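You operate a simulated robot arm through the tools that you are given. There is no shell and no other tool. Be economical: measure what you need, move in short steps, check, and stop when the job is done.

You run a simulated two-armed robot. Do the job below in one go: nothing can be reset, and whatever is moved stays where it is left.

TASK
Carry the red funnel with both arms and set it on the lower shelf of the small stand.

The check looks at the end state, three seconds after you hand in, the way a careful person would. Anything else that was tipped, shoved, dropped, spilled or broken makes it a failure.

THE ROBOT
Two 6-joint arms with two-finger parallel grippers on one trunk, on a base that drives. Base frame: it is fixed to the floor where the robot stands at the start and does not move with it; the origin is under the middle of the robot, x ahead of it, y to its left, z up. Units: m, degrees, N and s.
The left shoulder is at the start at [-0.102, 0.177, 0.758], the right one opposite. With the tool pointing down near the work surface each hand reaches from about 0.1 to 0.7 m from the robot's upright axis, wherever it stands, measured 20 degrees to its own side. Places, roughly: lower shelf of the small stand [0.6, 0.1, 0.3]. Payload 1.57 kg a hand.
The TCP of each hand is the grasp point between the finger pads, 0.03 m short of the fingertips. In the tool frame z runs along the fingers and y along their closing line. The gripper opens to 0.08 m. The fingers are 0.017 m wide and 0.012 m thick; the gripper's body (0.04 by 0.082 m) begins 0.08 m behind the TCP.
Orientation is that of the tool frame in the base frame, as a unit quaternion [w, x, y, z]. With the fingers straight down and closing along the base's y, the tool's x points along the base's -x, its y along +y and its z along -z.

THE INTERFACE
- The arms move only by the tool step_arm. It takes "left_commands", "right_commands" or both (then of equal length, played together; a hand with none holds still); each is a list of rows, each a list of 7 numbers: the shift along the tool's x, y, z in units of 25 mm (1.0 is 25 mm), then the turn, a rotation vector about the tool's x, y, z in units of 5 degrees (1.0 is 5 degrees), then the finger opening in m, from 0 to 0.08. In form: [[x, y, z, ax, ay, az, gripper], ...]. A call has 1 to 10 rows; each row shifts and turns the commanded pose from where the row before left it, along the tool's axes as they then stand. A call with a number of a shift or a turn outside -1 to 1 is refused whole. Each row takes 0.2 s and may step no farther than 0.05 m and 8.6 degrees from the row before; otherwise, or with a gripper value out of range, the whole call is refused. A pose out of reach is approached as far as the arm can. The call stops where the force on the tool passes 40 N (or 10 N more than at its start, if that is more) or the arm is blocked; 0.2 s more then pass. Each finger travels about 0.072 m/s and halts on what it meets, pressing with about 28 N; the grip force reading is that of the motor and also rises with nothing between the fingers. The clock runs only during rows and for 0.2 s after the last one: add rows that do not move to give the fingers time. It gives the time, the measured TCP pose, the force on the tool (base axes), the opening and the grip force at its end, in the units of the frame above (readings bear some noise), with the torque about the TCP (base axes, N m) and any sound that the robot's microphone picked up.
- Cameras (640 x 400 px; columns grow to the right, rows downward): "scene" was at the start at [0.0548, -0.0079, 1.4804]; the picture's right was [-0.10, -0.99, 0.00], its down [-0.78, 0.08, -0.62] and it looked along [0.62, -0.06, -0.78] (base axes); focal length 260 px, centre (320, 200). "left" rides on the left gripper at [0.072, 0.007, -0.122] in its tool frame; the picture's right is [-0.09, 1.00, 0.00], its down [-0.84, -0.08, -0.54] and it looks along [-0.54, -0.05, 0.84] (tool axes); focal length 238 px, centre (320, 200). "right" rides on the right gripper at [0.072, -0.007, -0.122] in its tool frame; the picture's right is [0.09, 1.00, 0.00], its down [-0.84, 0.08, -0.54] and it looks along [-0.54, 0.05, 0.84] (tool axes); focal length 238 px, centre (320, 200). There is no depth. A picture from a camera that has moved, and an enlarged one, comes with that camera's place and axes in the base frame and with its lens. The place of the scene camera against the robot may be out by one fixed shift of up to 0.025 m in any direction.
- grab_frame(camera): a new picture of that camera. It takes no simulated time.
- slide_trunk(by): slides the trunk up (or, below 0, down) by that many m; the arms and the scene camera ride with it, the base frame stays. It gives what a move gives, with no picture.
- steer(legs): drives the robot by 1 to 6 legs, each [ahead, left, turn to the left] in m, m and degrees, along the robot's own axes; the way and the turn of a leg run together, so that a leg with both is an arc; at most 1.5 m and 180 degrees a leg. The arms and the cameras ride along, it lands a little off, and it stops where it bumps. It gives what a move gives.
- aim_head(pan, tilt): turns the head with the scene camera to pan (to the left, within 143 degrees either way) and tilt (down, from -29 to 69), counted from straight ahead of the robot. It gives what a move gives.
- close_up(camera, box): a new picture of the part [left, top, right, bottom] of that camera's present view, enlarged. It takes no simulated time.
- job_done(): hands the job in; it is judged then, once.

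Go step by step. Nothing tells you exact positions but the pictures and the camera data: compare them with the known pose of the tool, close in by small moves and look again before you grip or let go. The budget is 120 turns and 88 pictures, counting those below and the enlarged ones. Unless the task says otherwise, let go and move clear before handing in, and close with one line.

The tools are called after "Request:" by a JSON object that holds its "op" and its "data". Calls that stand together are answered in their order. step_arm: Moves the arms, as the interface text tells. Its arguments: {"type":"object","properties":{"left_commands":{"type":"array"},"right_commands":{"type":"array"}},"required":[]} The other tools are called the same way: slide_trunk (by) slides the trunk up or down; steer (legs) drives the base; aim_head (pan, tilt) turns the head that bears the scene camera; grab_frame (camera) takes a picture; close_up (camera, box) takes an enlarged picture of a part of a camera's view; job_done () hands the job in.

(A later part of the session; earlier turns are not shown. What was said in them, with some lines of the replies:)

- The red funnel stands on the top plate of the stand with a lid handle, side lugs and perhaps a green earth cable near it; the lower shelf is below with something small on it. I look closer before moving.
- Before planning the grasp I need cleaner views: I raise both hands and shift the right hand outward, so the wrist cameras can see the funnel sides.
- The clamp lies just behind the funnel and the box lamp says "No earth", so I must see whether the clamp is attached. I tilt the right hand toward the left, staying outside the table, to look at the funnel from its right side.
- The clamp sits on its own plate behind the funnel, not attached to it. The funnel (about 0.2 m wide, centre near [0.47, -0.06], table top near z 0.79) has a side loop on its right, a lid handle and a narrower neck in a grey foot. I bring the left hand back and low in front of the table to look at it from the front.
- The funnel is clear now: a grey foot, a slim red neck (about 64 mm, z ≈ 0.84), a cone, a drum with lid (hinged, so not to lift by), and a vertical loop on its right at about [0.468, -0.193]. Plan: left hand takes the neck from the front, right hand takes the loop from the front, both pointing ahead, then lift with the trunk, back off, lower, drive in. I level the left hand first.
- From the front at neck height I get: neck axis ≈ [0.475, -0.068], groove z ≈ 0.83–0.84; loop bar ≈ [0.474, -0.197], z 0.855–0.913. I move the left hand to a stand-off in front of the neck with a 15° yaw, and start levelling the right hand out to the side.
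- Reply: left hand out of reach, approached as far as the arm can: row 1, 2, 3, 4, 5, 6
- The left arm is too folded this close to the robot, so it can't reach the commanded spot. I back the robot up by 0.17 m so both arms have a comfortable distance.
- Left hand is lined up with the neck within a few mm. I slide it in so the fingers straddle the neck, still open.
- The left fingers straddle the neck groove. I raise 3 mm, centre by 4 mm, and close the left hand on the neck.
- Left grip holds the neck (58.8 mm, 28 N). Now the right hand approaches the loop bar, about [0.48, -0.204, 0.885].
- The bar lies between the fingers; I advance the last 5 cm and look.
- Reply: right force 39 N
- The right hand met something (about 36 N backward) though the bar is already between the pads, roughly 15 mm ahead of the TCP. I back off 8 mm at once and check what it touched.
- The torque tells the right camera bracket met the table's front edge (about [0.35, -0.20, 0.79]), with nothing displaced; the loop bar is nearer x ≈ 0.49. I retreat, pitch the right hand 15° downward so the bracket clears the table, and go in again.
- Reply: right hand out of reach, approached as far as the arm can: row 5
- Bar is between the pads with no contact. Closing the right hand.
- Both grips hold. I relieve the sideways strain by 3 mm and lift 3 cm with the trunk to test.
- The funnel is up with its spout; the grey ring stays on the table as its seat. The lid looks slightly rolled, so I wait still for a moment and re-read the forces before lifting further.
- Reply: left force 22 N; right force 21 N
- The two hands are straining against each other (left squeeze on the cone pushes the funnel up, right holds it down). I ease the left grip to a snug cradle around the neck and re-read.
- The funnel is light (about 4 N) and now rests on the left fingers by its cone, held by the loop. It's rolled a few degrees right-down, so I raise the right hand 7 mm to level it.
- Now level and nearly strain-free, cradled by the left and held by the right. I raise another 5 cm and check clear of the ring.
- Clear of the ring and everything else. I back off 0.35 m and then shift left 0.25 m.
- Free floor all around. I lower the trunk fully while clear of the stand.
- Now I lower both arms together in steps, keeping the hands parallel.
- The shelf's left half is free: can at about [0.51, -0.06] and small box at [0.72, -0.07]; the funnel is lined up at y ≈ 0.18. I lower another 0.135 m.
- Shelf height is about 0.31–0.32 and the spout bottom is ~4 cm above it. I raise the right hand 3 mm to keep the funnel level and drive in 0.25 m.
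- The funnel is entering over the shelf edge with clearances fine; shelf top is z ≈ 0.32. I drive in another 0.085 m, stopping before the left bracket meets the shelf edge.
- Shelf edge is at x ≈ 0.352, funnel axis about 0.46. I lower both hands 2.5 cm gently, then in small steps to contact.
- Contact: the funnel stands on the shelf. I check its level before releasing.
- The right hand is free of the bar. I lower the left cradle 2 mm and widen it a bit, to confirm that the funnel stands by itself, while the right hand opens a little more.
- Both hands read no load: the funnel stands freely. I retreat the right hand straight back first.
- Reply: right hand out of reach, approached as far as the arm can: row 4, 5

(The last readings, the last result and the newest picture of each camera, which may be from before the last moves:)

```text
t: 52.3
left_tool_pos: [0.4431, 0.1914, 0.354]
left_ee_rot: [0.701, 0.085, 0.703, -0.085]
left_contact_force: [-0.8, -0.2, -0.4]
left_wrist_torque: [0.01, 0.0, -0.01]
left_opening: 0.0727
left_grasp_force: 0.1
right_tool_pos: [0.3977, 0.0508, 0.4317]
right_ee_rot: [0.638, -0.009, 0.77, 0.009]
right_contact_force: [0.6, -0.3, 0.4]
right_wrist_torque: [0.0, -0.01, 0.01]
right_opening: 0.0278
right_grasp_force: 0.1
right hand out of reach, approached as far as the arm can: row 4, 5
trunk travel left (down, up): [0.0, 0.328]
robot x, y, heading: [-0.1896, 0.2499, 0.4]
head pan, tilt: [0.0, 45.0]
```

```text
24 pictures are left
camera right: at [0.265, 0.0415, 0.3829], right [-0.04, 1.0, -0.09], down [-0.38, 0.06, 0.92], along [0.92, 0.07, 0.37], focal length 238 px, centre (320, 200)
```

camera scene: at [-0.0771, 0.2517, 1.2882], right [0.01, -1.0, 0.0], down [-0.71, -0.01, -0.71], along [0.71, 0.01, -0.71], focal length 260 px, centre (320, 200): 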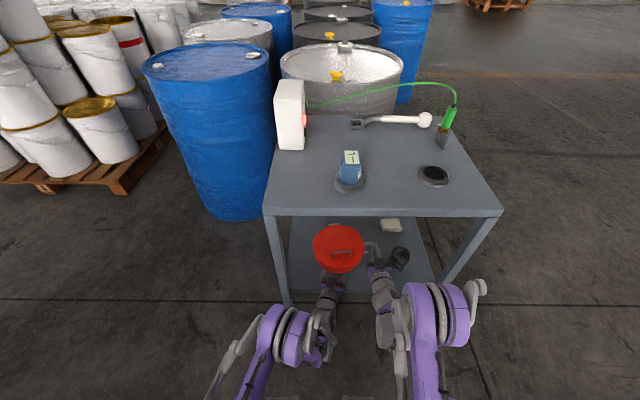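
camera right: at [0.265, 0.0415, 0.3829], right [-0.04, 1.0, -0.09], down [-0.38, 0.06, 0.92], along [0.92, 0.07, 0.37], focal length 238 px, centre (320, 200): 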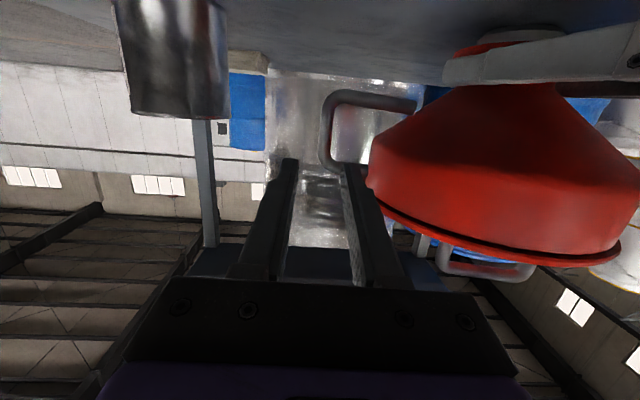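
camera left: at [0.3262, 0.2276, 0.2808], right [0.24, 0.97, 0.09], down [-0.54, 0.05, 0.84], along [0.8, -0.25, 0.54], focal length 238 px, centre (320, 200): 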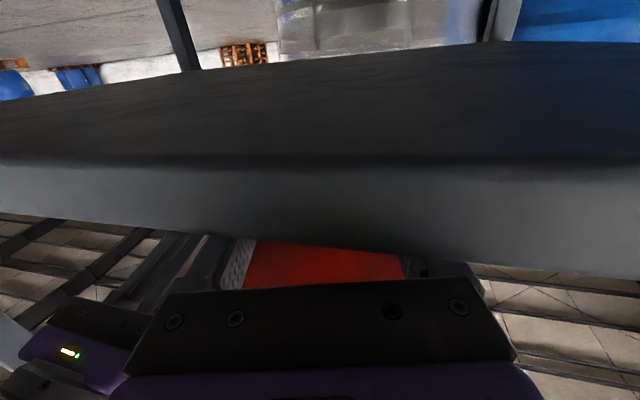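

The right hand is clear. I open the left fully, raise it 4 mm so it stays off the lower flange, and then check.

Request:
{"op": "step_arm", "data": {"left_commands": [[0, 0, 0, 0, 0, 0, 0.08], [-0.16, 0, 0, 0, 0, 0, 0.08], [0, 0, 0, 0, 0, 0, 0.08]]}}

Request:
{"op": "close_up", "data": {"camera": "right", "box": [360, 20, 640, 220]}}

Request:
{"op": "grab_frame", "data": {"camera": "left"}}

```text
t: 53.1
left_tool_pos: [0.4419, 0.192, 0.3585]
left_ee_rot: [0.701, 0.086, 0.703, -0.086]
left_contact_force: [-0.1, 0.2, -0.4]
left_wrist_torque: [-0.01, 0.0, 0.03]
left_opening: 0.0801
left_grasp_force: 0.1
right_tool_pos: [0.3981, 0.0511, 0.4311]
right_ee_rot: [0.638, -0.009, 0.77, 0.009]
right_contact_force: [-0.3, 0.0, 0.2]
right_wrist_torque: [-0.01, -0.02, 0.0]
right_opening: 0.0281
right_grasp_force: 0.1
trunk travel left (down, up): [0.0, 0.328]
robot x, y, heading: [-0.1882, 0.2506, 0.7]
head pan, tilt: [0.0, 45.0]
```

```text
2.00 times, centred on (500, 120) of right
camera zoom: at [0.2653, 0.0415, 0.3828], right [-0.04, 1.0, -0.09], down [-0.38, 0.06, 0.92], along [0.92, 0.07, 0.37], focal length 477 px, centre (-40, 360)
```

zoom: 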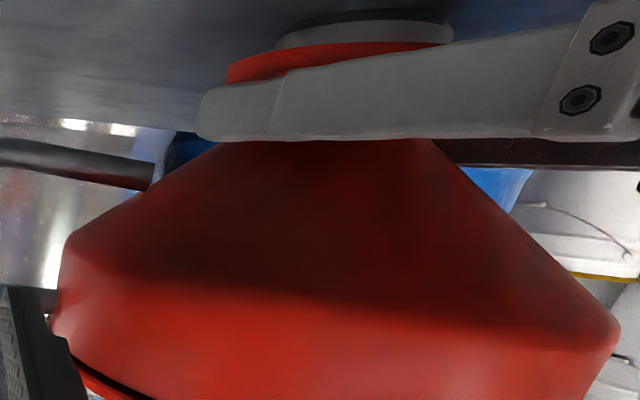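

```text
22 pictures are left
camera left: at [0.3261, 0.2282, 0.2852], right [0.24, 0.97, 0.09], down [-0.54, 0.05, 0.84], along [0.81, -0.25, 0.54], focal length 238 px, centre (320, 200)
```

left: 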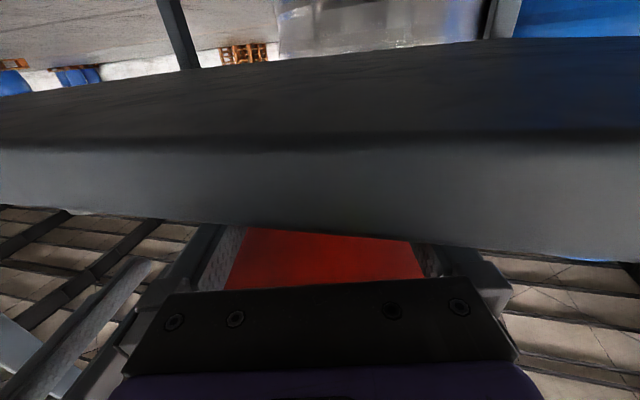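

The fingers are centred around the neck and free. I back out along the left finger direction with the base, in a short leg first.

Request:
{"op": "steer", "data": {"legs": [[-0.048, 0.0125, 0]]}}

Request:
{"op": "close_up", "data": {"camera": "scene", "box": [270, 190, 450, 310]}}

Request:
{"op": "close_up", "data": {"camera": "left", "box": [160, 60, 480, 300]}}

```text
t: 54.0
left_tool_pos: [0.3932, 0.2047, 0.3573]
left_ee_rot: [0.7, 0.086, 0.703, -0.085]
left_contact_force: [0.3, 0.5, 0.2]
left_wrist_torque: [0.0, 0.01, 0.0]
left_opening: 0.0798
left_grasp_force: 0.1
right_tool_pos: [0.3489, 0.0649, 0.4319]
right_ee_rot: [0.638, -0.01, 0.77, 0.01]
right_contact_force: [0.0, 1.0, -0.5]
right_wrist_torque: [-0.01, 0.02, 0.0]
right_opening: 0.028
right_grasp_force: 0.0
trunk travel left (down, up): [0.0, 0.328]
robot x, y, heading: [-0.2363, 0.2638, 0.7]
head pan, tilt: [0.0, 45.0]
```

```text
3.33 times, centred on (360, 250) of scene
camera zoom: at [-0.1262, 0.2638, 1.2883], right [0.01, -1.0, 0.0], down [-0.71, -0.01, -0.71], along [0.71, 0.01, -0.71], focal length 865 px, centre (187, 33)
```

zoom: 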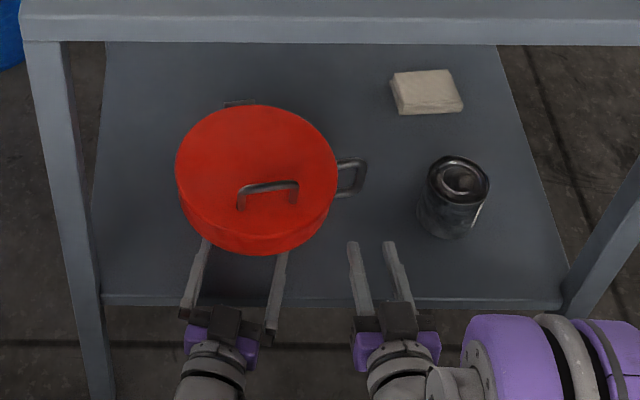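

```text
1.67 times, centred on (320, 180) of left
camera zoom: at [0.2779, 0.2407, 0.2854], right [0.24, 0.97, 0.09], down [-0.54, 0.05, 0.84], along [0.81, -0.25, 0.54], focal length 397 px, centre (320, 233)
```

zoom: 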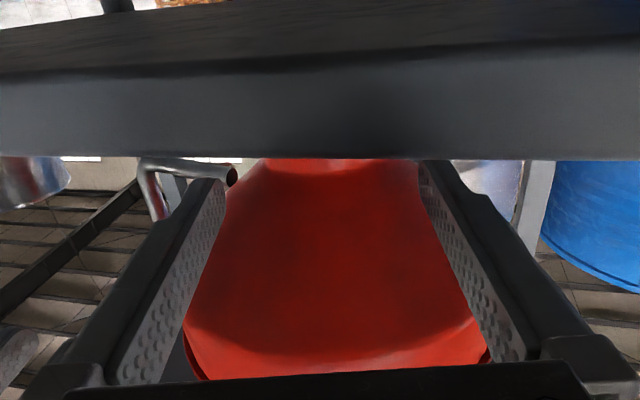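

The funnel stands level and untouched. I back out the rest of the way.

Request:
{"op": "steer", "data": {"legs": [[-0.068, 0.0175, 0], [-0.3, 0, 0]]}}

Request:
{"op": "grab_frame", "data": {"camera": "scene"}}

Request:
{"op": "grab_frame", "data": {"camera": "left"}}

```text
t: 56.7
left_tool_pos: [0.0229, 0.2124, 0.3577]
left_ee_rot: [0.7, 0.09, 0.703, -0.089]
left_contact_force: [0.3, 0.4, 0.4]
left_wrist_torque: [0.01, 0.01, 0.03]
left_opening: 0.0799
left_grasp_force: 0.1
right_tool_pos: [-0.0225, 0.0726, 0.4324]
right_ee_rot: [0.638, -0.007, 0.77, 0.007]
right_contact_force: [-0.6, 1.0, -0.1]
right_wrist_torque: [-0.04, 0.01, 0.0]
right_opening: 0.028
right_grasp_force: 0.0
trunk travel left (down, up): [0.0, 0.328]
robot x, y, heading: [-0.6058, 0.2766, 0.1]
head pan, tilt: [0.0, 45.0]
```

```text
19 pictures are left
camera scene: at [-0.4962, 0.2771, 1.2883], right [0.0, -1.0, 0.0], down [-0.71, 0.0, -0.71], along [0.71, 0.0, -0.71], focal length 260 px, centre (320, 200)
```

scene: 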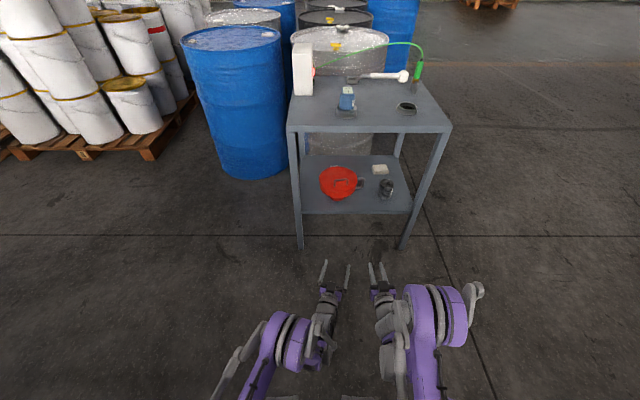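

```text
18 pictures are left
camera left: at [-0.0924, 0.2499, 0.2853], right [0.25, 0.96, 0.09], down [-0.54, 0.06, 0.84], along [0.8, -0.26, 0.54], focal length 238 px, centre (320, 200)
```

left: 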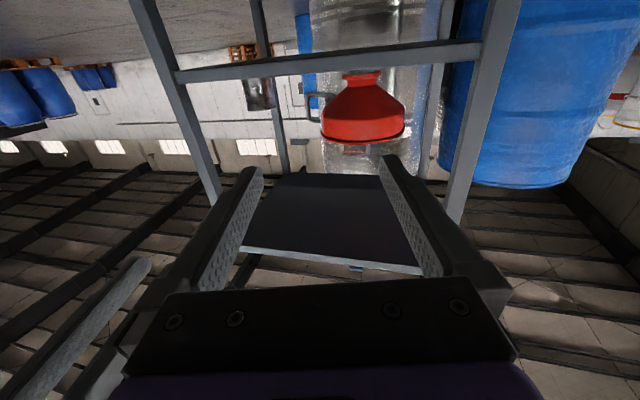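

Request:
{"op": "close_up", "data": {"camera": "scene", "box": [270, 30, 470, 230]}}

Request:
{"op": "close_up", "data": {"camera": "left", "box": [260, 30, 460, 160]}}

```text
2.00 times, centred on (370, 130) of scene
camera zoom: at [-0.4962, 0.2771, 1.2883], right [0.0, -1.0, 0.0], down [-0.71, 0.0, -0.71], along [0.71, 0.0, -0.71], focal length 519 px, centre (220, 340)
```

zoom: 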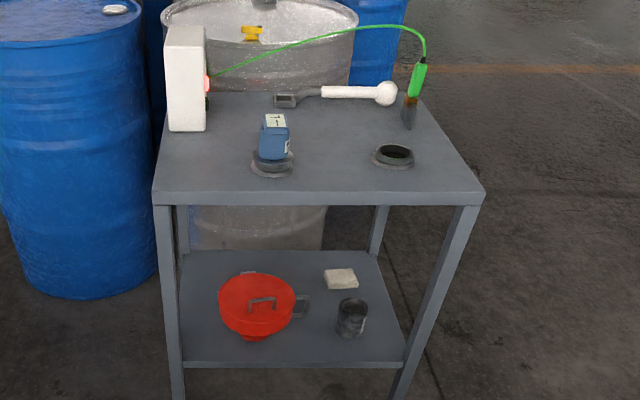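

```text
3.08 times, centred on (360, 95) of left
camera zoom: at [-0.0924, 0.2499, 0.2853], right [0.25, 0.96, 0.09], down [-0.54, 0.06, 0.84], along [0.8, -0.26, 0.54], focal length 733 px, centre (197, 523)
```

zoom: 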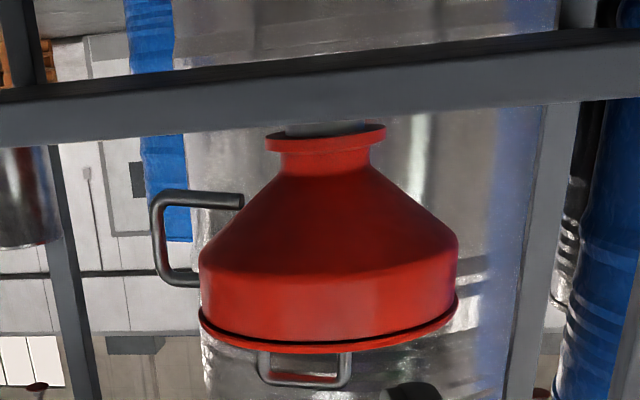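

The funnel stands level on the left half of the lower shelf. The can, box, meter, wrench, clamp and ring are all where they were, and both hands are clear, so I hand in.

Request:
{"op": "job_done", "data": {}}

```text
The job is handed in.
```

The red funnel was carried with both arms and now stands upright on the lower shelf of the small stand. Both hands are empty and clear, and nothing else was moved.
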